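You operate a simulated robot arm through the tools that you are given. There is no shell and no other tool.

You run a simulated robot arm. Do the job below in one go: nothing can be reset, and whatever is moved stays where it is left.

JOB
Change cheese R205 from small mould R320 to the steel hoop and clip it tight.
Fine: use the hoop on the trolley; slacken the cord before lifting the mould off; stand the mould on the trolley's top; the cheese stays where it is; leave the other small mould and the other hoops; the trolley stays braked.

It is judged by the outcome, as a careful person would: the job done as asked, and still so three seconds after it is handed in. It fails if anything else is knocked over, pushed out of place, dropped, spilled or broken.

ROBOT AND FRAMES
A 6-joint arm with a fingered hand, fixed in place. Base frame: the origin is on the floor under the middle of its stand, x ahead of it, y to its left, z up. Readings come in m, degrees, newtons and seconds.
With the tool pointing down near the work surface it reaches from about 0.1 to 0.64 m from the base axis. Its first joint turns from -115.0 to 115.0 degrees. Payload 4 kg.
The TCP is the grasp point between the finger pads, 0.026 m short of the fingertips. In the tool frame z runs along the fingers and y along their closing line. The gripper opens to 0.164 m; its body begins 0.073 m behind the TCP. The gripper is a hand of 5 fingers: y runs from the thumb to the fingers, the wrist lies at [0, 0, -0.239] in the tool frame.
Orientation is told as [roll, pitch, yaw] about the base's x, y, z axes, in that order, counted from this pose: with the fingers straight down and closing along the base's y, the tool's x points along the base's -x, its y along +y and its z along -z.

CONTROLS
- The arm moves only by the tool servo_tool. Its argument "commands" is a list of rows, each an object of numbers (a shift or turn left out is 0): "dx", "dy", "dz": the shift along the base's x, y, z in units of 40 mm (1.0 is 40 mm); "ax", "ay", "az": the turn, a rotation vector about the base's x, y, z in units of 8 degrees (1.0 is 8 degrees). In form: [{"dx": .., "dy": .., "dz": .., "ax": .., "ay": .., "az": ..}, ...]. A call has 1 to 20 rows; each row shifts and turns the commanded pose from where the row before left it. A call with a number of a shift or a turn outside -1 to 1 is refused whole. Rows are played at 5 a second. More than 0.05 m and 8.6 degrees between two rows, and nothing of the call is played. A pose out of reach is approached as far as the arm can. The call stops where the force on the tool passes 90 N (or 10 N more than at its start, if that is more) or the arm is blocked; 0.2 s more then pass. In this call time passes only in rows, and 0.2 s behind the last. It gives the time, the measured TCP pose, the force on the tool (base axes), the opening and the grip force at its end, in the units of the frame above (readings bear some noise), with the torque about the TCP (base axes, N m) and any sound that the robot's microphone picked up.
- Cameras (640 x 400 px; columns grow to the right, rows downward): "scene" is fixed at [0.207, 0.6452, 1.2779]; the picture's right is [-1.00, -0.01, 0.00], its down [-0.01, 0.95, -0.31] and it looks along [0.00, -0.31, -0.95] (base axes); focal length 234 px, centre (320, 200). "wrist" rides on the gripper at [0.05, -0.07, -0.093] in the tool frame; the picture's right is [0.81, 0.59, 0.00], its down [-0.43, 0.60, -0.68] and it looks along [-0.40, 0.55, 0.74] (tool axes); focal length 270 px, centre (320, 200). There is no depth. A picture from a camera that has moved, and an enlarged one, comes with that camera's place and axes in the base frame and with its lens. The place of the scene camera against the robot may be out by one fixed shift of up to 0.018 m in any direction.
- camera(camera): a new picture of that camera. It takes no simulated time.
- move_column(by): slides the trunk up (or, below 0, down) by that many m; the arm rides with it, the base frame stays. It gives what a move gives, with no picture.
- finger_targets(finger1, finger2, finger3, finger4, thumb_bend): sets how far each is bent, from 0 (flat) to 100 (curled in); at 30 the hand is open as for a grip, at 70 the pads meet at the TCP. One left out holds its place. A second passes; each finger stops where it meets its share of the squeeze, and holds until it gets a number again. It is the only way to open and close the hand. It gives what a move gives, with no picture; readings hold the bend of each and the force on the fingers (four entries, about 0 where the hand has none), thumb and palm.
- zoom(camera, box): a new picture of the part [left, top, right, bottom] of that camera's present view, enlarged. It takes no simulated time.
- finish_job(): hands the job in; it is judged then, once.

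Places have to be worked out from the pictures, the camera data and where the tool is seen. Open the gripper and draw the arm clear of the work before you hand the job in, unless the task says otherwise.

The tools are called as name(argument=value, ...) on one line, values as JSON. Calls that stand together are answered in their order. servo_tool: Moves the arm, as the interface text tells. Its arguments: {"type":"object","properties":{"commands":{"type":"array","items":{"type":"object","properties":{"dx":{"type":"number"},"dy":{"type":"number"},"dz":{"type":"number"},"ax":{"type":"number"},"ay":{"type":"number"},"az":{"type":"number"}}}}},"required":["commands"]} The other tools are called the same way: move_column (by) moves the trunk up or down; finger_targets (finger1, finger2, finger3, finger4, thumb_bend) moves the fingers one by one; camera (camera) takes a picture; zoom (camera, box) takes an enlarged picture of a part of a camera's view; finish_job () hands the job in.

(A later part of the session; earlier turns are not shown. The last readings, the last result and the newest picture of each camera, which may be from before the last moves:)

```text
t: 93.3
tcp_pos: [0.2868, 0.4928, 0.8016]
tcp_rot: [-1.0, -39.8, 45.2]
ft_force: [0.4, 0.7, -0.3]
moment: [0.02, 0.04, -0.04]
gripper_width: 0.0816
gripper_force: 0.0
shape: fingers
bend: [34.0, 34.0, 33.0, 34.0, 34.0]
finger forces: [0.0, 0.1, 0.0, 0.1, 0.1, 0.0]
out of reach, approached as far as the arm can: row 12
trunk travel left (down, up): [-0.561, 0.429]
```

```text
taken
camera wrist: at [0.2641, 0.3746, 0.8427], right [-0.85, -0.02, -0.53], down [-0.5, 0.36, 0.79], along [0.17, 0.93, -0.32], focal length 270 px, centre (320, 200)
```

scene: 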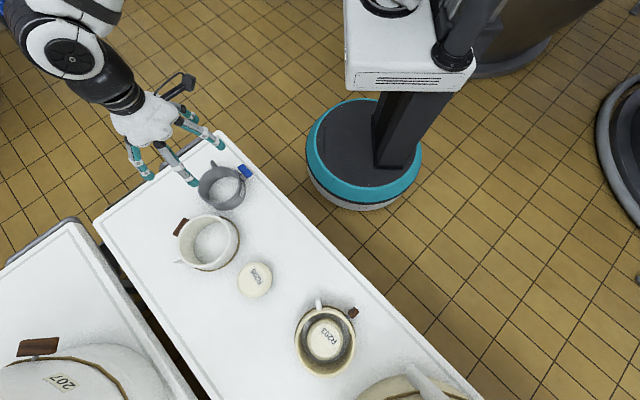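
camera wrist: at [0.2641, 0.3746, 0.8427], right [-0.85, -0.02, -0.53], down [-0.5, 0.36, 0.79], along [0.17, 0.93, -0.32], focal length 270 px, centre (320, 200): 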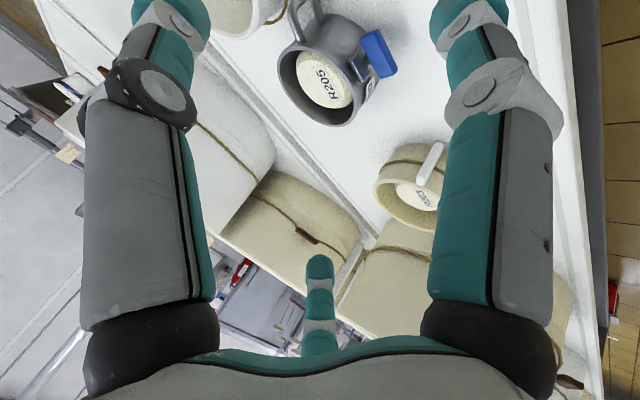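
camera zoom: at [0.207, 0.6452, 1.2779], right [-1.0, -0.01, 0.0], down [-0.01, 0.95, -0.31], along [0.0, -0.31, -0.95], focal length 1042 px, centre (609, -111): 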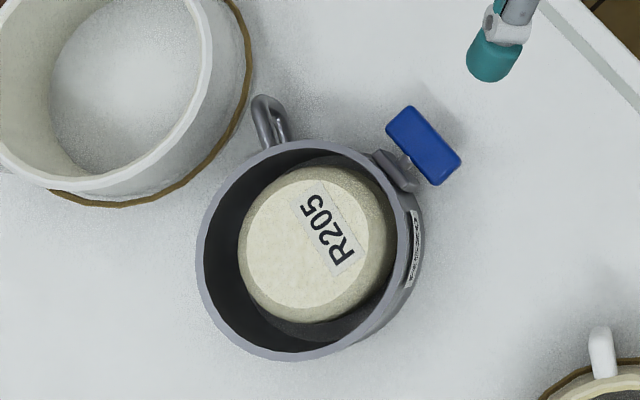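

At this trunk height the full tilt is just out of reach; I'll lower the trunk to its earlier level, pre-shape the hand (thumb as pusher), and finish the tilt.

move_column(by=-0.036)

finger_targets(finger1=100, finger2=32, finger3=0, finger4=0, thumb_bend=65)

servo_tool(commands=[{"dx": -0.1, "dy": 0.1, "dz": -0.3}, {"dz": -0.3, "ax": 0.3, "ay": -0.29}, {"dz": -0.3, "ax": 0.3, "ay": -0.29}])

zoom(camera="scene", box=[205, 170, 325, 290])

camera(camera="wrist")

```text
t: 94.2
tcp_pos: [0.2871, 0.4928, 0.7652]
tcp_rot: [-1.0, -40.0, 45.4]
ft_force: [-0.1, 0.3, 0.3]
moment: [-0.01, -0.01, -0.02]
gripper_width: 0.0813
gripper_force: 0.0
shape: fingers
bend: [34.0, 34.0, 33.0, 34.0, 34.0]
finger forces: [0.1, 0.0, 0.1, 0.0, 0.1, 0.0]
trunk travel left (down, up): [-0.525, 0.465]
```

```text
t: 95.2
tcp_pos: [0.2863, 0.4931, 0.7658]
tcp_rot: [-1.1, -40.2, 45.4]
ft_force: [0.0, -0.2, 1.4]
moment: [0.0, 0.01, 0.0]
gripper_width: 0.0503
gripper_force: 0.0
shape: fingers
bend: [100.0, 32.0, 1.0, 1.0, 65.0]
finger forces: [0.0, 0.0, 0.0, 0.0, 0.1, 0.1]
trunk travel left (down, up): [-0.525, 0.465]
```

```text
t: 96.0
tcp_pos: [0.2812, 0.497, 0.7286]
tcp_rot: [-1.0, -46.7, 45.3]
ft_force: [0.3, -0.8, 0.7]
moment: [0.01, -0.03, 0.02]
gripper_width: 0.0502
gripper_force: 0.1
shape: fingers
bend: [100.0, 32.0, 1.0, 1.0, 65.0]
finger forces: [0.0, 0.0, 0.0, 0.1, 0.0, 0.1]
trunk travel left (down, up): [-0.525, 0.465]
```

```text
3.33 times, centred on (265, 230) of scene
camera zoom: at [0.207, 0.6452, 1.2779], right [-1.0, -0.01, 0.0], down [-0.01, 0.95, -0.31], along [0.0, -0.31, -0.95], focal length 782 px, centre (503, 100)
```

zoom: 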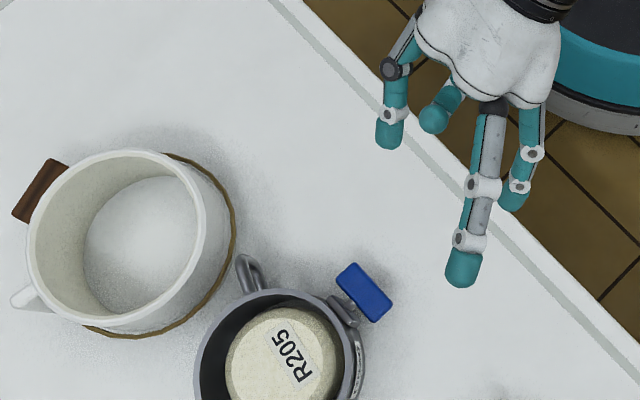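

```text
taken
camera wrist: at [0.2572, 0.377, 0.7577], right [-0.8, 0.02, -0.6], down [-0.56, 0.29, 0.77], along [0.19, 0.96, -0.22], focal length 270 px, centre (320, 200)
```

wrist: 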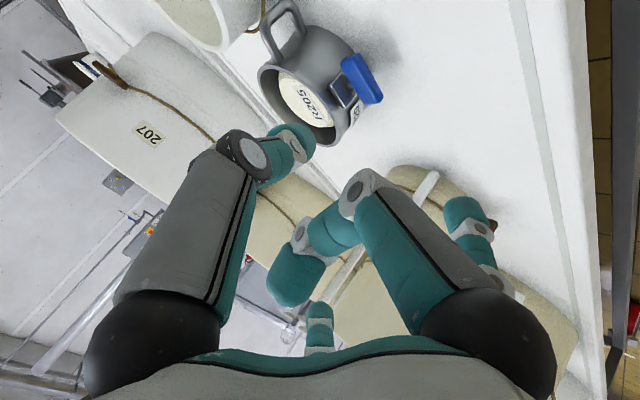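

T-clip centre is at ≈(0.338, 0.597, 0.587), right end ≈(0.3555, 0.5795). Finger2 would get too near the table, so I'll curl it as well, then move the thumb to just above the bar's right end.

finger_targets(finger2=100)

servo_tool(commands=[{"dx": 0.19, "dy": 0.395, "dz": -0.3}, {"dx": 0.19, "dy": 0.395, "dz": -0.3}, {"dx": 0.19, "dy": 0.395, "dz": -0.35}, {"dx": 0.19, "dy": 0.395, "dz": -0.35}, {"dx": 0.19, "dy": 0.395, "dz": -0.35}, {"dx": 0.19, "dy": 0.395, "dz": -0.35}])

zoom(camera="scene", box=[225, 190, 325, 290])

camera(camera="wrist")

```text
t: 97.0
tcp_pos: [0.2814, 0.4968, 0.7289]
tcp_rot: [-1.1, -46.6, 45.2]
ft_force: [-0.2, -0.4, -0.6]
moment: [-0.05, 0.04, -0.05]
gripper_width: 0.0565
gripper_force: 0.1
shape: fingers
bend: [100.0, 92.0, 1.0, 1.0, 65.0]
finger forces: [0.0, 0.0, 0.1, 0.0, 0.1, 0.0]
trunk travel left (down, up): [-0.525, 0.465]
```

```text
t: 98.3
tcp_pos: [0.3282, 0.5907, 0.6502]
tcp_rot: [-1.0, -46.6, 45.5]
ft_force: [0.2, 1.1, -0.1]
moment: [0.01, 0.02, -0.03]
gripper_width: 0.0569
gripper_force: 0.2
shape: fingers
bend: [100.0, 92.0, 1.0, 1.0, 65.0]
finger forces: [0.0, 0.1, 0.0, 0.0, 0.1, 0.0]
trunk travel left (down, up): [-0.525, 0.465]
```

```text
4.00 times, centred on (275, 240) of scene
camera zoom: at [0.207, 0.6452, 1.2779], right [-1.0, -0.01, 0.0], down [-0.01, 0.95, -0.31], along [0.0, -0.31, -0.95], focal length 938 px, centre (500, 40)
```

zoom: 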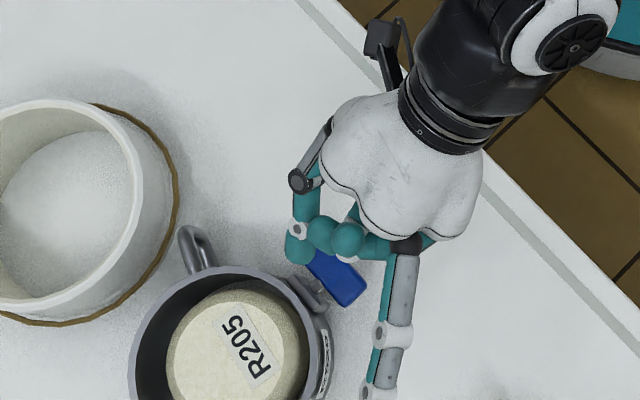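

```text
taken
camera wrist: at [0.3039, 0.4705, 0.6797], right [-0.8, 0.02, -0.6], down [-0.56, 0.29, 0.77], along [0.19, 0.96, -0.22], focal length 270 px, centre (320, 200)
```

wrist: 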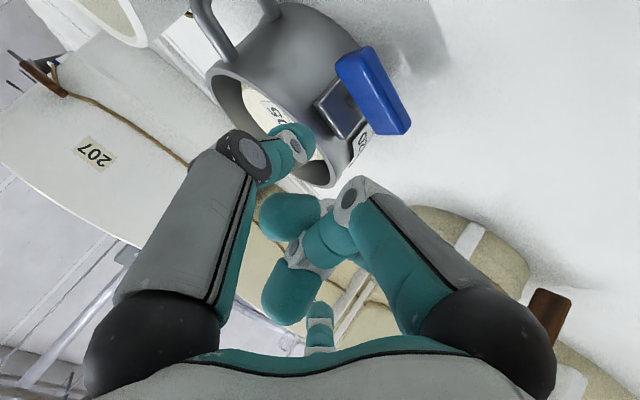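

The curled digits would block the bar's rising end. Better: use finger2 as the lowest point with the hand centred to the right of the clip. I'll lift, reshape (finger2 at 50, thumb open), and shift right.

servo_tool(commands=[{"dz": 0.5}, {"dz": 0.5}, {"dx": 0.3, "dy": -0.25}, {"dx": 0.5, "dy": -0.3}, {"dx": 0.5, "dy": -0.3}])

finger_targets(finger1=100, finger2=50, finger3=0, finger4=0, thumb_bend=42)

zoom(camera="scene", box=[205, 180, 325, 290])

camera(camera="wrist")

```text
t: 99.5
tcp_pos: [0.3811, 0.559, 0.6907]
tcp_rot: [-1.0, -46.7, 45.4]
ft_force: [-0.1, -0.2, -0.1]
moment: [0.01, -0.01, -0.02]
gripper_width: 0.057
gripper_force: 0.2
shape: fingers
bend: [100.0, 92.0, 1.0, 1.0, 65.0]
finger forces: [0.0, 0.1, 0.0, 0.1, 0.0, 0.1]
trunk travel left (down, up): [-0.525, 0.465]
```

```text
t: 100.5
tcp_pos: [0.381, 0.5576, 0.691]
tcp_rot: [-1.0, -46.7, 45.3]
ft_force: [-0.4, 0.7, -0.7]
moment: [-0.01, -0.02, 0.01]
gripper_width: 0.0817
gripper_force: 0.2
shape: fingers
bend: [100.0, 50.0, 1.0, 1.0, 42.0]
finger forces: [0.0, 0.0, 0.0, 0.0, 0.1, 0.0]
trunk travel left (down, up): [-0.525, 0.465]
```

```text
3.64 times, centred on (265, 235) of scene
camera zoom: at [0.207, 0.6452, 1.2779], right [-1.0, -0.01, 0.0], down [-0.01, 0.95, -0.31], along [0.0, -0.31, -0.95], focal length 853 px, centre (520, 73)
```

zoom: 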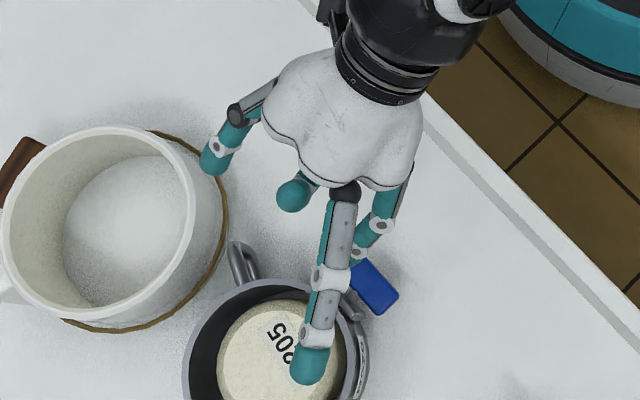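

```text
taken
camera wrist: at [0.3556, 0.4366, 0.7202], right [-0.8, 0.02, -0.6], down [-0.56, 0.29, 0.77], along [0.19, 0.96, -0.22], focal length 270 px, centre (320, 200)
```

wrist: 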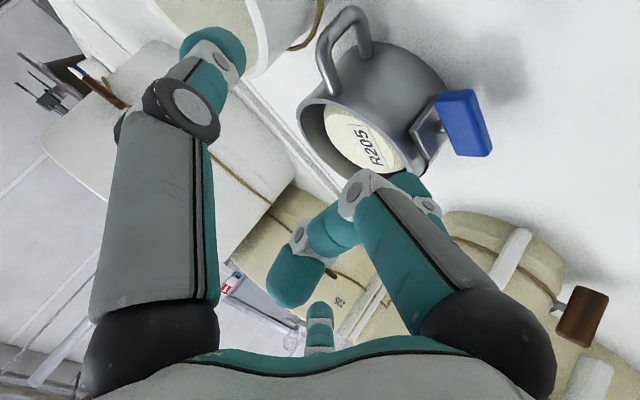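

Finger2's tip is above the clip's right end, thumb ≈2 cm clear of the mould. Lowering 4 cm and checking.

servo_tool(commands=[{"dz": -0.25}, {"dz": -0.25}, {"dz": -0.25}, {"dz": -0.2}])

zoom(camera="scene", box=[235, 205, 315, 285])

camera(camera="wrist")

```text
t: 101.5
tcp_pos: [0.3784, 0.5584, 0.6522]
tcp_rot: [-1.0, -46.6, 45.4]
ft_force: [0.2, 0.0, -0.5]
moment: [0.01, 0.01, 0.03]
gripper_width: 0.0817
gripper_force: 0.1
shape: fingers
bend: [100.0, 50.0, 1.0, 1.0, 42.0]
finger forces: [0.1, 0.0, 0.1, 0.0, 0.0, 0.0]
trunk travel left (down, up): [-0.525, 0.465]
```

```text
5.00 times, centred on (275, 245) of scene
camera zoom: at [0.207, 0.6452, 1.2779], right [-1.0, -0.01, 0.0], down [-0.01, 0.95, -0.31], along [0.0, -0.31, -0.95], focal length 1172 px, centre (545, -25)
```

zoom: 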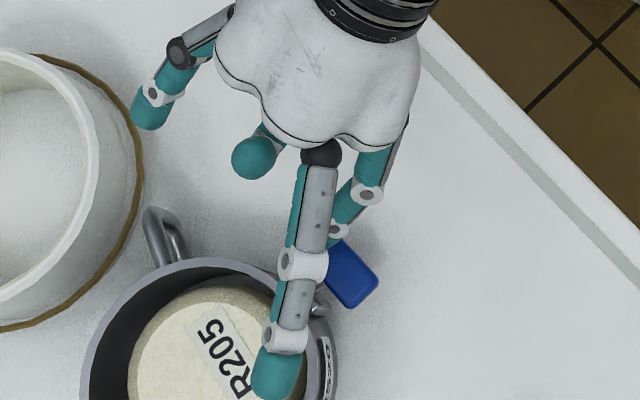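

```text
taken
camera wrist: at [0.3554, 0.4363, 0.6813], right [-0.8, 0.02, -0.6], down [-0.56, 0.29, 0.77], along [0.19, 0.96, -0.22], focal length 270 px, centre (320, 200)
```

wrist: 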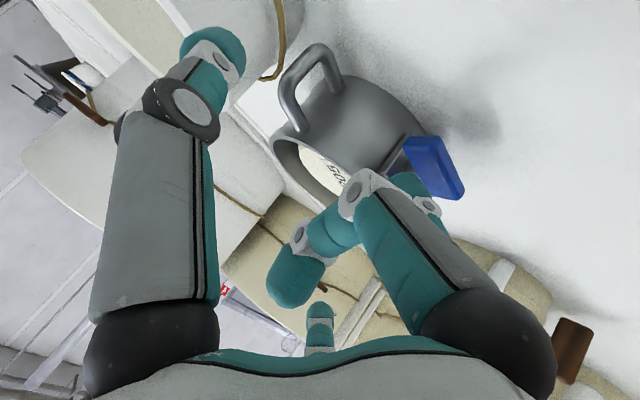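

Finger2's tip should be ~15 mm right of the clip's pivot and 1 cm above it. I'll shift 3 mm right and lower until it touches, watching the force.

servo_tool(commands=[{"dx": 0.06, "dy": -0.05}, {"dz": -0.1}, {"dz": -0.1}, {"dz": -0.075}])

zoom(camera="wrist", box=[330, 90, 510, 250])

zoom(camera="scene", box=[245, 220, 305, 280])

```text
t: 102.5
tcp_pos: [0.382, 0.5567, 0.6417]
tcp_rot: [-1.0, -46.7, 45.4]
ft_force: [0.5, 0.2, -0.4]
moment: [0.03, 0.01, -0.02]
gripper_width: 0.0818
gripper_force: 0.1
shape: fingers
bend: [100.0, 50.0, 1.0, 1.0, 42.0]
finger forces: [0.1, 0.1, 0.0, 0.1, 0.0, 0.1]
trunk travel left (down, up): [-0.525, 0.465]
```

```text
2.50 times, centred on (420, 170) of wrist
camera zoom: at [0.3583, 0.4353, 0.6697], right [-0.8, 0.02, -0.6], down [-0.56, 0.29, 0.77], along [0.19, 0.96, -0.22], focal length 676 px, centre (70, 275)
```

zoom: 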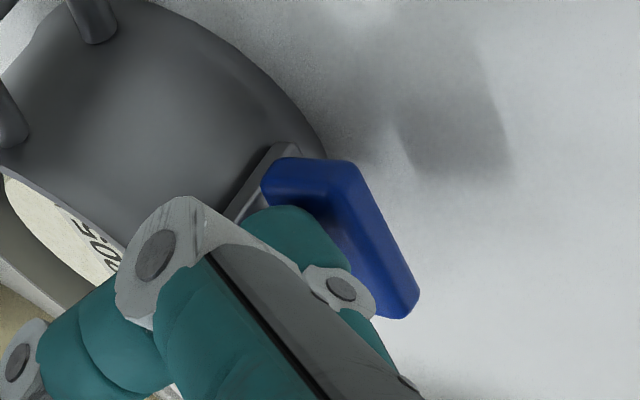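

```text
6.67 times, centred on (275, 250) of scene
camera zoom: at [0.207, 0.6452, 1.2779], right [-1.0, -0.01, 0.0], down [-0.01, 0.95, -0.31], along [0.0, -0.31, -0.95], focal length 1563 px, centre (620, -133)
```

zoom: 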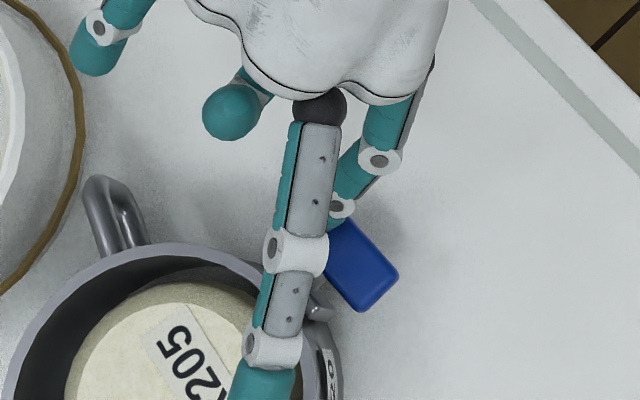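

No contact yet. Continuing down in small steps with force checks.

servo_tool(commands=[{"dz": -0.075}, {"dz": -0.075}])

zoom(camera="wrist", box=[330, 90, 510, 250])

```text
t: 103.2
tcp_pos: [0.3813, 0.5563, 0.6353]
tcp_rot: [-1.0, -46.7, 45.3]
ft_force: [0.4, 0.1, 2.0]
moment: [0.03, 0.0, 0.01]
gripper_width: 0.0817
gripper_force: 0.4
shape: fingers
bend: [100.0, 51.0, 1.0, 1.0, 42.0]
finger forces: [0.0, 1.2, 0.0, 0.1, 0.1, 0.0]
trunk travel left (down, up): [-0.525, 0.465]
```

```text
2.50 times, centred on (420, 170) of wrist
camera zoom: at [0.3578, 0.4353, 0.6642], right [-0.8, 0.02, -0.6], down [-0.56, 0.29, 0.77], along [0.19, 0.96, -0.22], focal length 676 px, centre (70, 275)
```

zoom: 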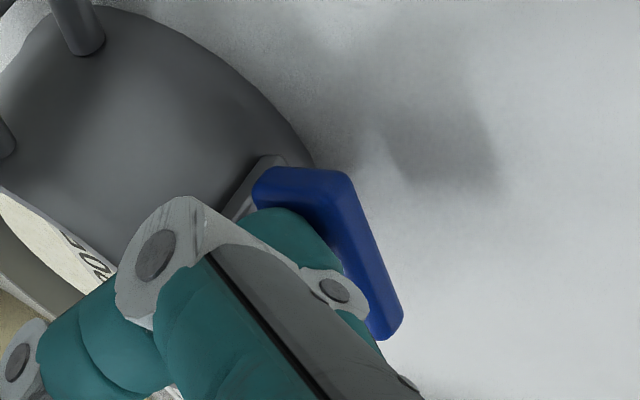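

Contact at ~1–2 N and the bar has begun to rotate (left end rising), so the direction is right. I'll continue pushing down gently.

servo_tool(commands=[{"dz": -0.075}, {"dz": -0.075}])

zoom(camera="wrist", box=[330, 90, 510, 250])

zoom(camera="scene", box=[245, 220, 305, 280])

```text
t: 103.8
tcp_pos: [0.3822, 0.556, 0.6277]
tcp_rot: [-1.0, -46.6, 45.3]
ft_force: [-0.2, 0.2, 0.6]
moment: [-0.02, 0.03, 0.0]
gripper_width: 0.0817
gripper_force: 0.1
shape: fingers
bend: [100.0, 50.0, 1.0, 1.0, 42.0]
finger forces: [0.0, 0.0, 0.1, 0.1, 0.1, 0.0]
trunk travel left (down, up): [-0.525, 0.465]
```

```text
2.50 times, centred on (420, 170) of wrist
camera zoom: at [0.3573, 0.4348, 0.6573], right [-0.8, 0.02, -0.59], down [-0.56, 0.29, 0.77], along [0.19, 0.96, -0.22], focal length 676 px, centre (70, 275)
```

zoom: 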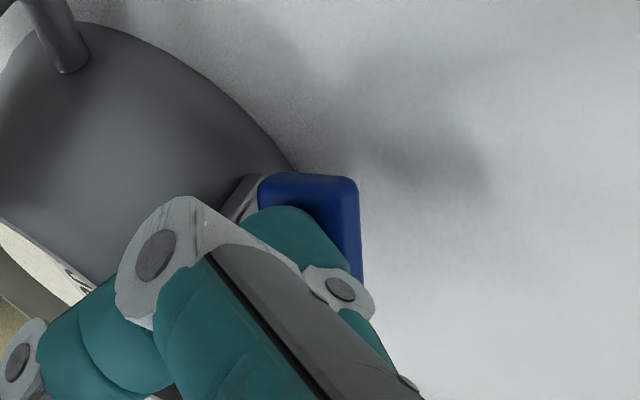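

```text
6.67 times, centred on (275, 250) of scene
camera zoom: at [0.207, 0.6452, 1.2779], right [-1.0, -0.01, 0.0], down [-0.01, 0.95, -0.31], along [0.0, -0.31, -0.95], focal length 1563 px, centre (620, -133)
```

zoom: 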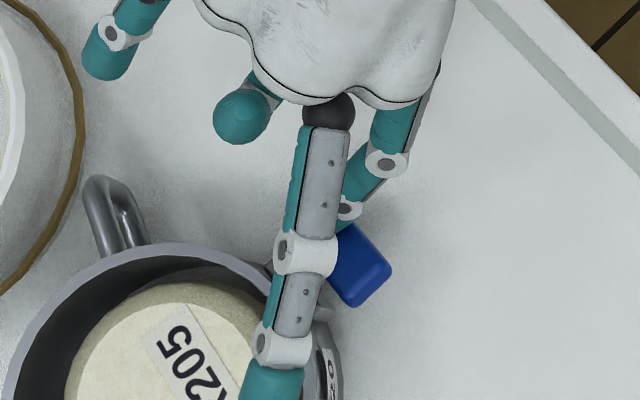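

Bar is now at ≈45°. Continuing down another 6 mm.

servo_tool(commands=[{"dz": -0.075}, {"dz": -0.075}])

zoom(camera="wrist", box=[330, 90, 510, 250])

zoom(camera="scene", box=[245, 220, 305, 280])

```text
t: 104.3
tcp_pos: [0.3815, 0.5571, 0.6219]
tcp_rot: [-1.0, -46.7, 45.4]
ft_force: [0.8, -0.1, 0.6]
moment: [0.0, -0.01, 0.01]
gripper_width: 0.0815
gripper_force: 0.8
shape: fingers
bend: [100.0, 51.0, 1.0, 1.0, 42.0]
finger forces: [0.0, 0.9, 0.0, 0.1, 0.0, 0.1]
trunk travel left (down, up): [-0.525, 0.465]
```

```text
2.50 times, centred on (420, 170) of wrist
camera zoom: at [0.3574, 0.4351, 0.6515], right [-0.8, 0.02, -0.6], down [-0.56, 0.29, 0.77], along [0.19, 0.96, -0.22], focal length 676 px, centre (70, 275)
```

zoom: 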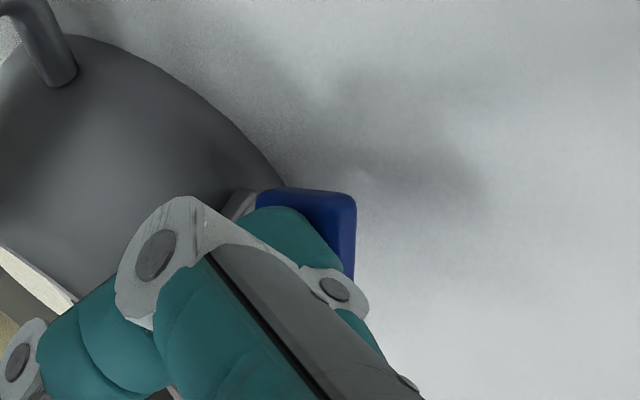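

```text
6.67 times, centred on (275, 250) of scene
camera zoom: at [0.207, 0.6452, 1.2779], right [-1.0, -0.01, 0.0], down [-0.01, 0.95, -0.31], along [0.0, -0.31, -0.95], focal length 1563 px, centre (620, -133)
```

zoom: 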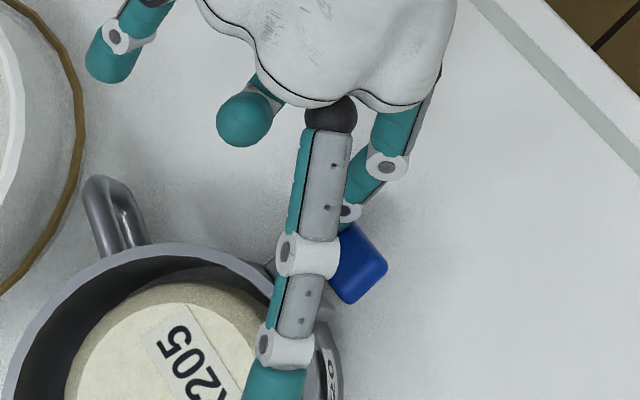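

Bar ≈50°. I'll go down another ~9 mm in steps (fingertip bottom stays ~1 cm above the table), then push left along the arc.

servo_tool(commands=[{"dz": -0.075}, {"dz": -0.075}, {"dz": -0.075}])

zoom(camera="wrist", box=[330, 90, 510, 250])

zoom(camera="scene", box=[225, 220, 305, 300])

```text
t: 105.2
tcp_pos: [0.3823, 0.5562, 0.6135]
tcp_rot: [-0.9, -46.7, 45.2]
ft_force: [0.8, 0.2, 0.8]
moment: [-0.01, 0.0, -0.06]
gripper_width: 0.0819
gripper_force: 0.1
shape: fingers
bend: [100.0, 51.0, 1.0, 1.0, 42.0]
finger forces: [0.0, 1.1, 0.0, 0.0, 0.0, 0.0]
trunk travel left (down, up): [-0.525, 0.465]
```

```text
2.50 times, centred on (420, 170) of wrist
camera zoom: at [0.3578, 0.4348, 0.6433], right [-0.8, 0.02, -0.6], down [-0.56, 0.29, 0.77], along [0.19, 0.96, -0.22], focal length 676 px, centre (70, 275)
```

zoom: 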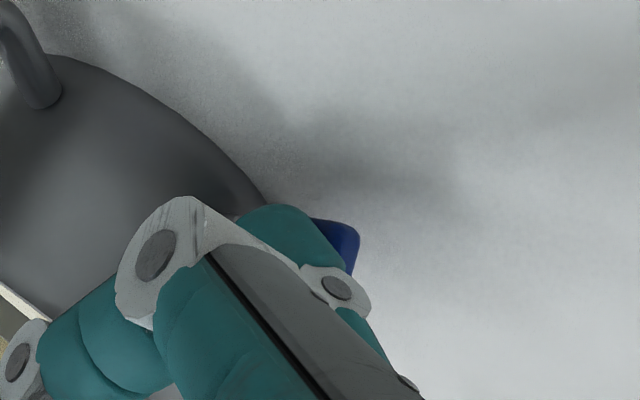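

```text
5.00 times, centred on (265, 260) of scene
camera zoom: at [0.207, 0.6452, 1.2779], right [-1.0, -0.01, 0.0], down [-0.01, 0.95, -0.31], along [0.0, -0.31, -0.95], focal length 1172 px, centre (595, -100)
```

zoom: 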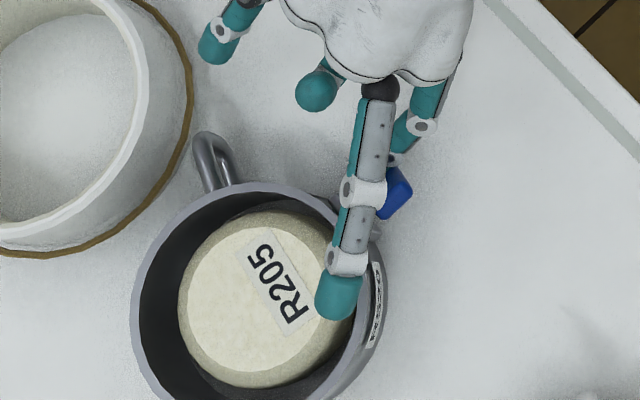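

Bar seems ~65° now. I'll push left in 2–3 mm steps to bring it upright, watching for hoop movement.

servo_tool(commands=[{"dx": -0.05, "dy": 0.048, "dz": -0.02}, {"dx": -0.05, "dy": 0.048, "dz": -0.02}])

zoom(camera="wrist", box=[330, 90, 510, 250])

zoom(camera="scene", box=[225, 220, 305, 300])

```text
t: 105.8
tcp_pos: [0.378, 0.5607, 0.6119]
tcp_rot: [-1.0, -46.8, 45.3]
ft_force: [0.8, -1.4, 1.8]
moment: [-0.01, 0.0, -0.01]
gripper_width: 0.0816
gripper_force: 0.9
shape: fingers
bend: [100.0, 51.0, 1.0, 1.0, 42.0]
finger forces: [0.0, 1.4, 0.0, 0.0, 0.1, 0.0]
trunk travel left (down, up): [-0.525, 0.465]
```

```text
2.50 times, centred on (420, 170) of wrist
camera zoom: at [0.3537, 0.4384, 0.6415], right [-0.8, 0.02, -0.6], down [-0.56, 0.29, 0.77], along [0.19, 0.96, -0.22], focal length 676 px, centre (70, 275)
```

zoom: 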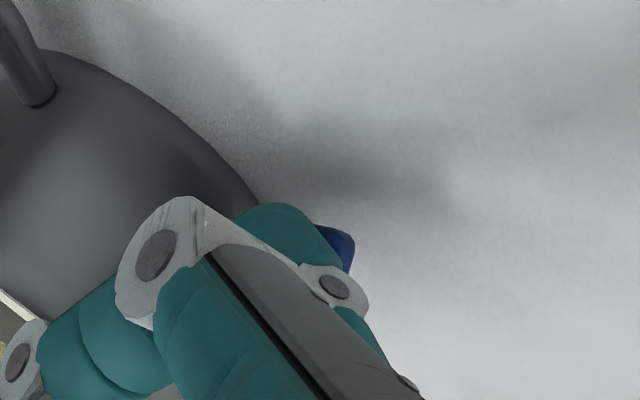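

```text
5.00 times, centred on (265, 260) of scene
camera zoom: at [0.207, 0.6452, 1.2779], right [-1.0, -0.01, 0.0], down [-0.01, 0.95, -0.31], along [0.0, -0.31, -0.95], focal length 1172 px, centre (595, -100)
```

zoom: 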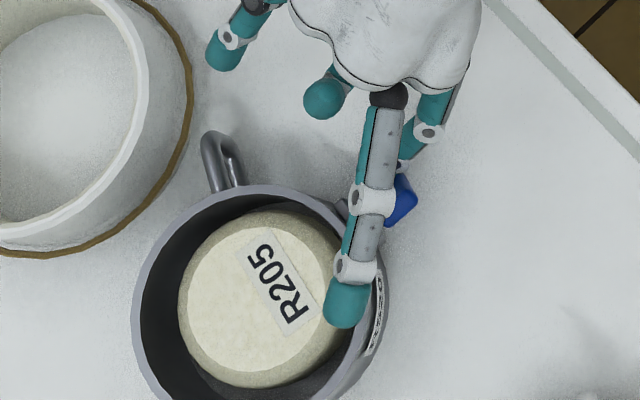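

The hoop yawed ~5 mm instead of the bar finishing its turn, because this contact is too close to the pivot now. I'll back off and view the clip.

servo_tool(commands=[{"dx": 0.12, "dy": -0.115}, {"dz": 0.4}, {"dz": 0.6}, {"dz": 0.7}, {"dx": -0.1, "dy": -0.3, "dz": 0.6}, {"dx": -0.2, "dy": -0.5, "dz": 0.4}, {"dx": -0.3, "dy": -0.5, "dz": 0.4}])

zoom(camera="scene", box=[215, 220, 315, 320])

zoom(camera="wrist", box=[230, 0, 430, 180])

```text
t: 107.3
tcp_pos: [0.3586, 0.5045, 0.7366]
tcp_rot: [-1.0, -46.8, 45.4]
ft_force: [-0.3, -0.2, 0.4]
moment: [0.0, 0.03, 0.01]
gripper_width: 0.0815
gripper_force: 0.0
shape: fingers
bend: [100.0, 50.0, 1.0, 1.0, 42.0]
finger forces: [0.0, 0.0, 0.0, 0.0, 0.0, 0.0]
trunk travel left (down, up): [-0.525, 0.465]
```

```text
4.00 times, centred on (265, 270) of scene
camera zoom: at [0.207, 0.6452, 1.2779], right [-1.0, -0.01, 0.0], down [-0.01, 0.95, -0.31], along [0.0, -0.31, -0.95], focal length 938 px, centre (540, -80)
```

zoom: 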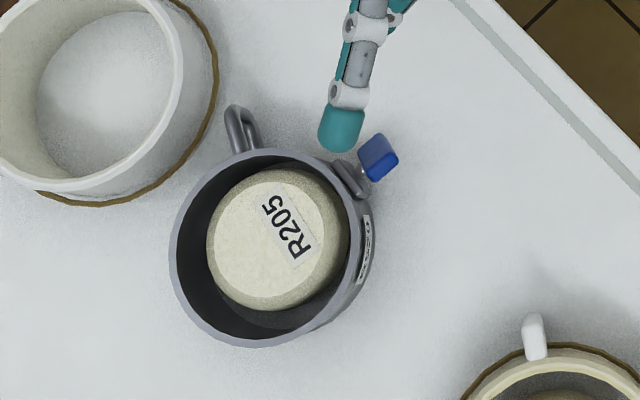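

```text
2.22 times, centred on (330, 90) of wrist
camera zoom: at [0.3332, 0.3822, 0.7668], right [-0.8, 0.02, -0.6], down [-0.56, 0.29, 0.77], along [0.19, 0.96, -0.22], focal length 601 px, centre (298, 444)
```

zoom: 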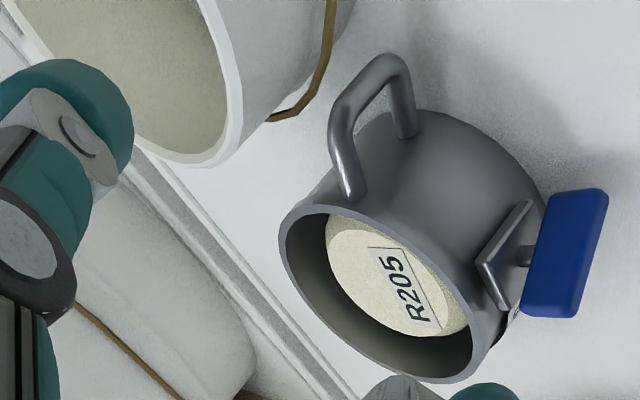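

The clip is at ≈71° (19° short of upright). Pushing its top end to the right from the left side gives the best leverage. I'll set finger2 for that and move to a standoff.

finger_targets(finger1=100, finger2=64, finger3=0, finger4=0, thumb_bend=55)

servo_tool(commands=[{"dx": -0.5, "dy": 0.31, "dz": -0.2}, {"dx": -0.5, "dy": 0.31, "dz": -0.2}, {"dx": -0.5, "dy": 0.31, "dz": -0.3}, {"dx": -0.49, "dy": 0.33, "dz": -0.3}])

zoom(camera="wrist", box=[220, 20, 440, 220])

zoom(camera="scene", box=[225, 190, 325, 290])

```text
t: 108.3
tcp_pos: [0.3588, 0.5036, 0.7371]
tcp_rot: [-0.9, -46.8, 45.3]
ft_force: [0.9, 0.6, 0.2]
moment: [0.03, -0.01, 0.0]
gripper_width: 0.0641
gripper_force: 0.1
shape: fingers
bend: [100.0, 64.0, 1.0, 1.0, 55.0]
finger forces: [0.0, 0.0, 0.0, 0.0, 0.0, 0.1]
trunk travel left (down, up): [-0.525, 0.465]
```

```text
t: 109.3
tcp_pos: [0.2768, 0.5541, 0.6954]
tcp_rot: [-1.0, -46.6, 45.4]
ft_force: [0.2, -0.3, -0.5]
moment: [0.02, -0.04, -0.02]
gripper_width: 0.064
gripper_force: 0.0
shape: fingers
bend: [100.0, 64.0, 1.0, 1.0, 55.0]
finger forces: [0.0, 0.0, 0.1, 0.0, 0.0, 0.1]
trunk travel left (down, up): [-0.525, 0.465]
```

```text
2.00 times, centred on (330, 120) of wrist
camera zoom: at [0.2536, 0.4334, 0.7251], right [-0.8, 0.02, -0.6], down [-0.56, 0.29, 0.77], along [0.19, 0.96, -0.22], focal length 541 px, centre (300, 360)
```

zoom: 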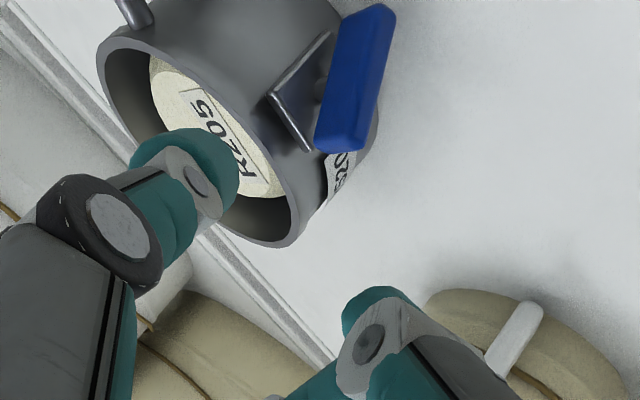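

```text
4.00 times, centred on (275, 240) of scene
camera zoom: at [0.207, 0.6452, 1.2779], right [-1.0, -0.01, 0.0], down [-0.01, 0.95, -0.31], along [0.0, -0.31, -0.95], focal length 938 px, centre (500, 40)
```

zoom: 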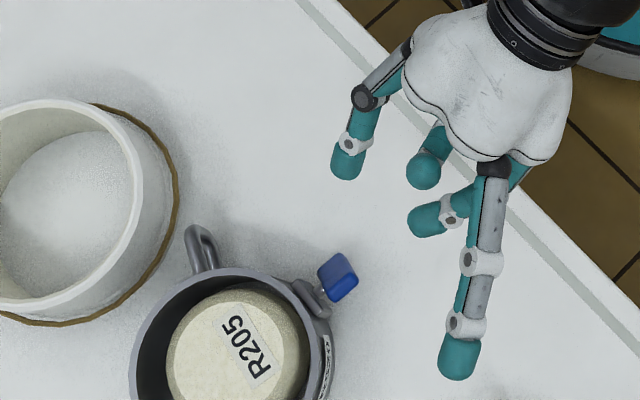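

The clip's top end is at ≈(0.327, 0.598, 0.61). I'll advance so finger2 sits just left of it and the thumb well to its right.

servo_tool(commands=[{"dx": 0.2, "dy": 0.205, "dz": -0.322}, {"dx": 0.2, "dy": 0.205, "dz": -0.322}, {"dx": 0.2, "dy": 0.205, "dz": -0.322}, {"dx": 0.2, "dy": 0.205, "dz": -0.322}, {"dx": 0.2, "dy": 0.205, "dz": -0.3}])

zoom(camera="wrist", box=[220, 60, 440, 260])

zoom(camera="scene", box=[235, 210, 315, 290])

```text
t: 110.5
tcp_pos: [0.3193, 0.5958, 0.631]
tcp_rot: [-0.9, -46.7, 45.3]
ft_force: [-0.7, 1.2, -0.7]
moment: [-0.01, 0.01, 0.02]
gripper_width: 0.0642
gripper_force: 0.0
shape: fingers
bend: [100.0, 64.0, 1.0, 1.0, 55.0]
finger forces: [0.1, 0.0, 0.1, 0.0, 0.0, 0.1]
trunk travel left (down, up): [-0.525, 0.465]
```

```text
2.00 times, centred on (330, 160) of wrist
camera zoom: at [0.2956, 0.4752, 0.6616], right [-0.8, 0.02, -0.6], down [-0.56, 0.29, 0.77], along [0.19, 0.96, -0.22], focal length 541 px, centre (300, 280)
```

zoom: 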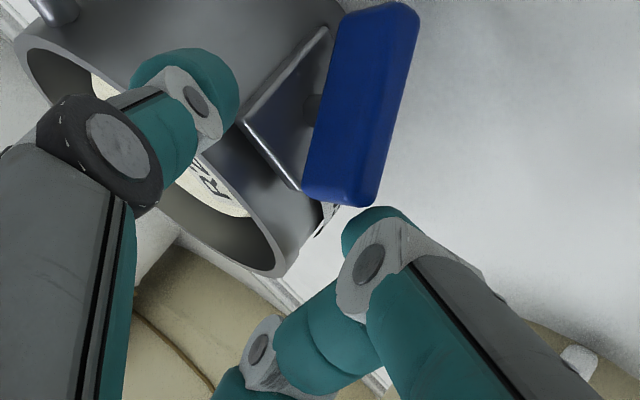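

```text
5.00 times, centred on (275, 250) of scene
camera zoom: at [0.207, 0.6452, 1.2779], right [-1.0, -0.01, 0.0], down [-0.01, 0.95, -0.31], along [0.0, -0.31, -0.95], focal length 1172 px, centre (545, -50)
```

zoom: 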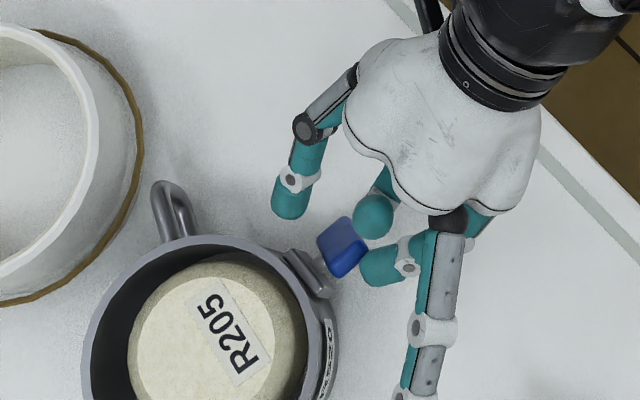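

Finger2 is just left of the clip's top end. I'll push right in small steps.

servo_tool(commands=[{"dx": 0.054, "dy": -0.052}, {"dx": 0.054, "dy": -0.052}])

zoom(camera="wrist", box=[220, 60, 440, 260])

zoom(camera="scene", box=[235, 210, 315, 290])

```text
t: 111.2
tcp_pos: [0.3234, 0.5901, 0.6324]
tcp_rot: [-1.0, -46.7, 45.5]
ft_force: [-1.2, 0.0, 0.1]
moment: [0.02, -0.01, -0.02]
gripper_width: 0.0641
gripper_force: 0.6
shape: fingers
bend: [100.0, 64.0, 1.0, 1.0, 55.0]
finger forces: [0.1, 1.2, 0.0, 0.1, 0.0, 0.0]
trunk travel left (down, up): [-0.525, 0.465]
```

```text
2.00 times, centred on (330, 160) of wrist
camera zoom: at [0.299, 0.4699, 0.6615], right [-0.8, 0.02, -0.6], down [-0.56, 0.29, 0.77], along [0.19, 0.96, -0.22], focal length 541 px, centre (300, 280)
```

zoom: 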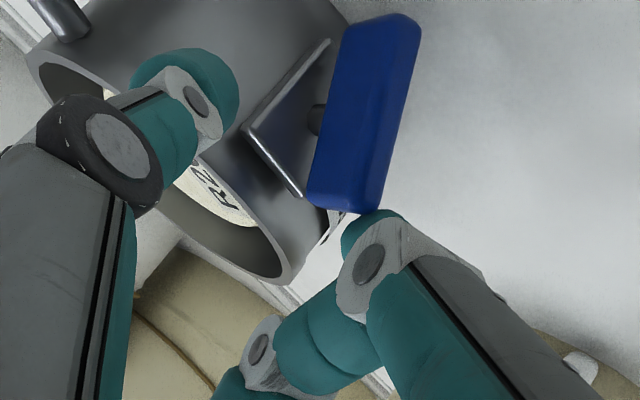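

```text
5.00 times, centred on (275, 250) of scene
camera zoom: at [0.207, 0.6452, 1.2779], right [-1.0, -0.01, 0.0], down [-0.01, 0.95, -0.31], along [0.0, -0.31, -0.95], focal length 1172 px, centre (545, -50)
```

zoom: 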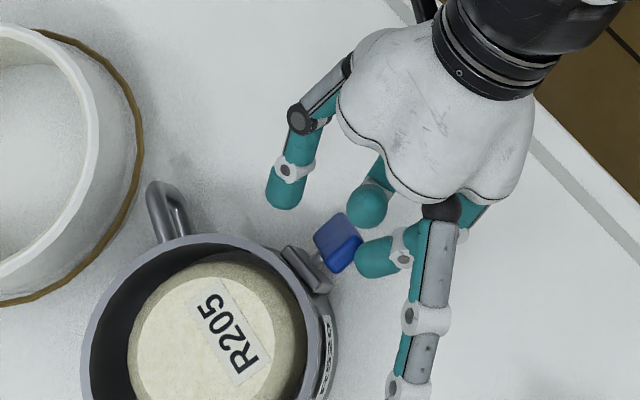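

Contact at 1.2 N. Continue pushing right.

servo_tool(commands=[{"dx": 0.054, "dy": -0.052}, {"dx": 0.054, "dy": -0.052}])

zoom(camera="wrist", box=[220, 60, 440, 260])

zoom(camera="scene", box=[235, 210, 315, 290])

```text
t: 111.8
tcp_pos: [0.3288, 0.5867, 0.6325]
tcp_rot: [-0.9, -46.7, 45.3]
ft_force: [0.0, 0.7, 0.9]
moment: [0.01, 0.01, 0.0]
gripper_width: 0.0641
gripper_force: 0.6
shape: fingers
bend: [100.0, 64.0, 1.0, 1.0, 55.0]
finger forces: [0.0, 1.3, 0.0, 0.0, 0.0, 0.0]
trunk travel left (down, up): [-0.525, 0.465]
```

```text
2.00 times, centred on (330, 160) of wrist
camera zoom: at [0.3036, 0.4654, 0.6619], right [-0.8, 0.02, -0.6], down [-0.56, 0.29, 0.77], along [0.19, 0.96, -0.22], focal length 541 px, centre (300, 280)
```

zoom: 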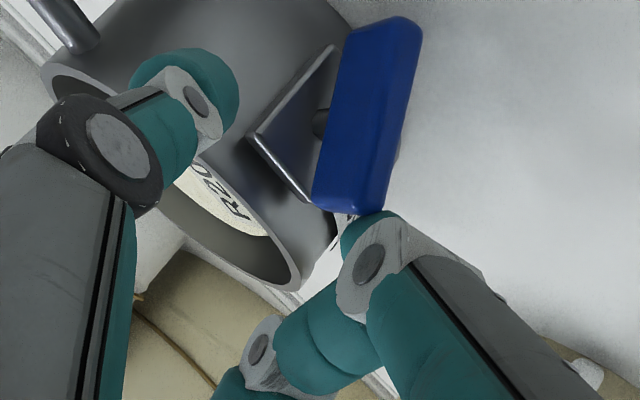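

```text
5.00 times, centred on (275, 250) of scene
camera zoom: at [0.207, 0.6452, 1.2779], right [-1.0, -0.01, 0.0], down [-0.01, 0.95, -0.31], along [0.0, -0.31, -0.95], focal length 1172 px, centre (545, -50)
```

zoom: 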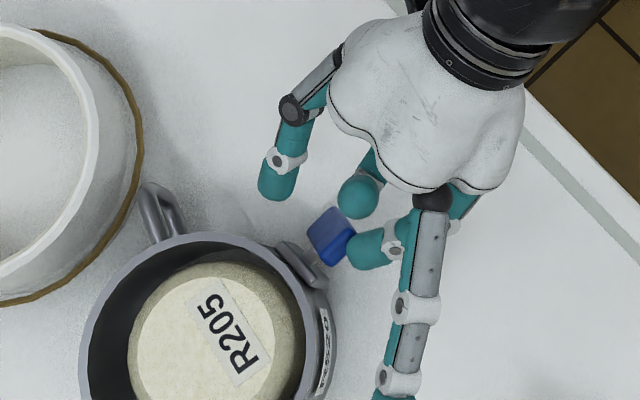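

Again the hoop yaws at ~1.3 N rather than the clip turning, so I need a balanced couple: finger2 high on the left and thumb lower on the right, squeezing. I'll back off and roll the hand about +54° around its own axis in free space.

servo_tool(commands=[{"dx": -0.12, "dy": 0.115}, {"dz": 0.4}, {"dx": -0.2, "dy": -0.2, "dz": 0.5}, {"dx": -0.4, "dy": -0.4, "dz": 0.5}, {"dx": -0.4, "dy": -0.4, "dz": 0.4}])

servo_tool(commands=[{"ax": 0.503, "ay": 0.523, "az": -0.687}, {"ax": 0.503, "ay": 0.523, "az": -0.687}, {"ax": 0.503, "ay": 0.523, "az": -0.687}, {"ax": 0.503, "ay": 0.523, "az": -0.687}, {"ax": 0.503, "ay": 0.523, "az": -0.687}, {"ax": 0.503, "ay": 0.523, "az": -0.687}, {"ax": 0.377, "ay": 0.392, "az": -0.515}])

finger_targets(finger1=100, finger2=58, finger3=0, finger4=0, thumb_bend=58)

zoom(camera="scene", box=[205, 180, 325, 300])

camera(camera="wrist")

```text
t: 113.0
tcp_pos: [0.2826, 0.5514, 0.7051]
tcp_rot: [-0.9, -46.7, 45.4]
ft_force: [0.5, -0.4, 0.1]
moment: [0.02, -0.01, -0.02]
gripper_width: 0.0639
gripper_force: 0.1
shape: fingers
bend: [100.0, 64.0, 1.0, 1.0, 55.0]
finger forces: [0.0, 0.0, 0.1, 0.0, 0.0, 0.1]
trunk travel left (down, up): [-0.525, 0.465]
```

```text
t: 114.5
tcp_pos: [0.2824, 0.5513, 0.7031]
tcp_rot: [39.2, -24.9, -17.8]
ft_force: [0.0, -0.8, 0.2]
moment: [0.03, 0.01, -0.01]
gripper_width: 0.0641
gripper_force: 0.1
shape: fingers
bend: [100.0, 64.0, 1.0, 1.0, 55.0]
finger forces: [0.0, 0.1, 0.1, 0.0, 0.0, 0.0]
trunk travel left (down, up): [-0.525, 0.465]
```

```text
t: 115.5
tcp_pos: [0.2821, 0.551, 0.7045]
tcp_rot: [39.1, -25.0, -17.8]
ft_force: [0.4, -0.2, 0.5]
moment: [-0.02, 0.04, 0.0]
gripper_width: 0.0615
gripper_force: 0.0
shape: fingers
bend: [100.0, 57.0, 1.0, 1.0, 57.0]
finger forces: [0.0, 0.0, 0.0, 0.0, 0.0, 0.0]
trunk travel left (down, up): [-0.525, 0.465]
```

```text
3.33 times, centred on (265, 240) of scene
camera zoom: at [0.207, 0.6452, 1.2779], right [-1.0, -0.01, 0.0], down [-0.01, 0.95, -0.31], along [0.0, -0.31, -0.95], focal length 782 px, centre (503, 67)
```

zoom: 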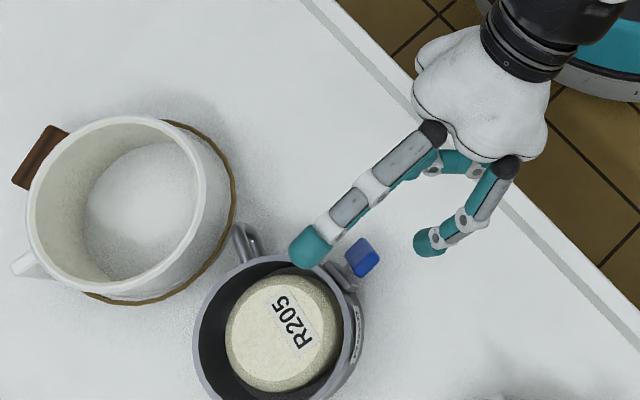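

```text
taken
camera wrist: at [0.1931, 0.4615, 0.7101], right [-0.71, 0.71, -0.01], down [0.02, 0.03, 1.0], along [0.71, 0.71, -0.04], focal length 270 px, centre (320, 200)
```

wrist: 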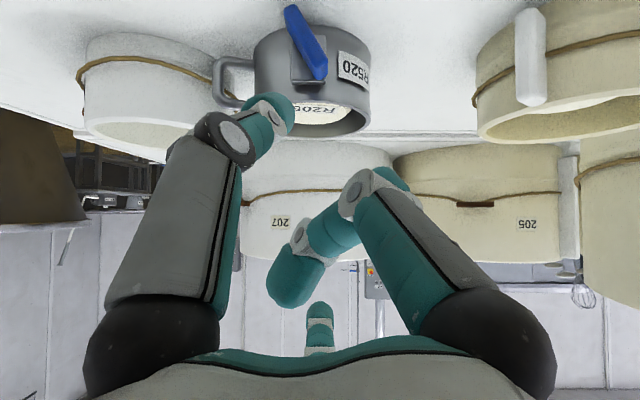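

Excellent view: the camera now looks straight along the clip's axis (image upside-down). The clip leans ≈25° left of vertical. I'll zoom in to measure.

zoom(camera="wrist", box=[200, 0, 420, 200])

zoom(camera="scene", box=[225, 225, 305, 305])

```text
2.00 times, centred on (310, 100) of wrist
camera zoom: at [0.1931, 0.4615, 0.7101], right [-0.71, 0.71, -0.01], down [0.02, 0.03, 1.0], along [0.71, 0.71, -0.04], focal length 541 px, centre (340, 400)
```

zoom: 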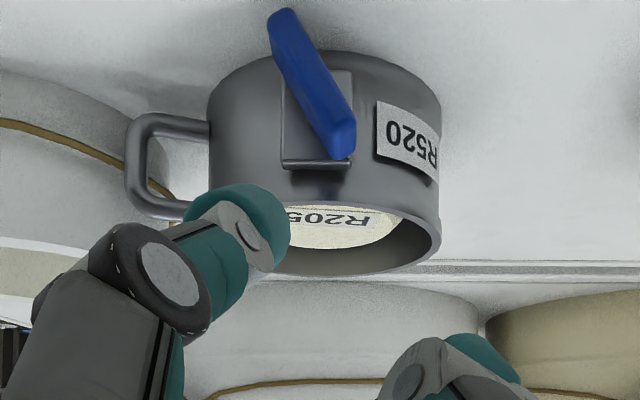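

```text
5.00 times, centred on (265, 265) of scene
camera zoom: at [0.207, 0.6452, 1.2779], right [-1.0, -0.01, 0.0], down [-0.01, 0.95, -0.31], along [0.0, -0.31, -0.95], focal length 1172 px, centre (595, -125)
```

zoom: 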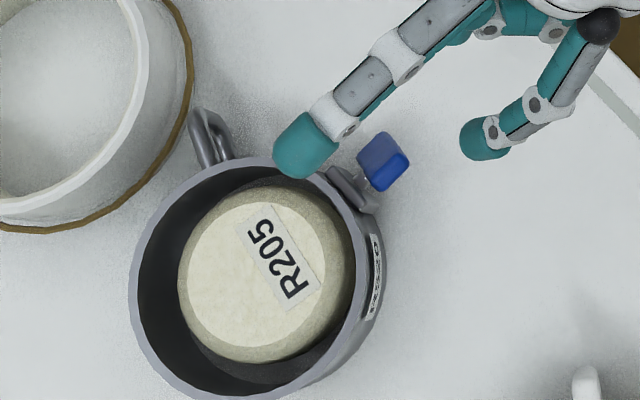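

Clip pivot ≈(0.3365, 0.5896, 0.588), lean ≈23°. With this roll, finger2 (upper-left) and thumb (lower-right) can squeeze it as a pure couple. I'll move to a standoff 6 cm back along the tool axis.

servo_tool(commands=[{"dx": 0.14, "dy": -0.1, "dz": -0.44}, {"dx": 0.14, "dy": -0.1, "dz": -0.44}, {"dx": 0.14, "dy": -0.09, "dz": -0.44}])

camera(camera="wrist")

zoom(camera="scene", box=[225, 210, 325, 310])

```text
t: 116.3
tcp_pos: [0.2999, 0.5396, 0.6507]
tcp_rot: [39.3, -25.0, -17.9]
ft_force: [-0.8, -0.8, 0.3]
moment: [0.02, -0.02, 0.0]
gripper_width: 0.0616
gripper_force: 0.0
shape: fingers
bend: [100.0, 57.0, 1.0, 1.0, 57.0]
finger forces: [0.1, 0.0, 0.1, 0.1, 0.0, 0.0]
trunk travel left (down, up): [-0.525, 0.465]
```

```text
taken
camera wrist: at [0.2105, 0.4495, 0.6572], right [-0.71, 0.71, -0.01], down [0.02, 0.03, 1.0], along [0.71, 0.71, -0.03], focal length 270 px, centre (320, 200)
```

wrist: 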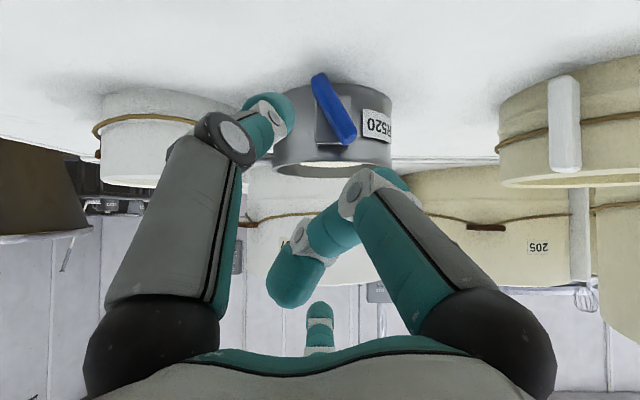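

```text
4.00 times, centred on (275, 260) of scene
camera zoom: at [0.207, 0.6452, 1.2779], right [-1.0, -0.01, 0.0], down [-0.01, 0.95, -0.31], along [0.0, -0.31, -0.95], focal length 938 px, centre (500, -40)
```

zoom: 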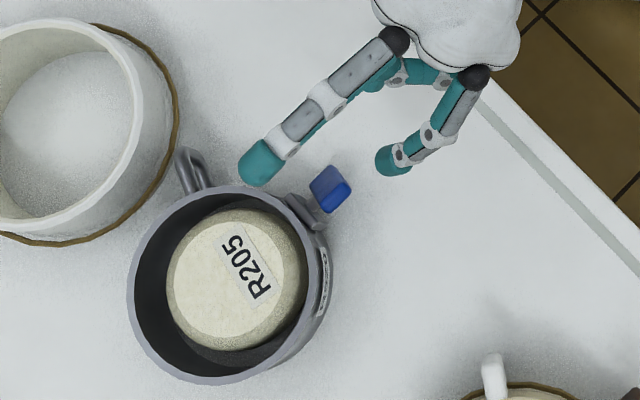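

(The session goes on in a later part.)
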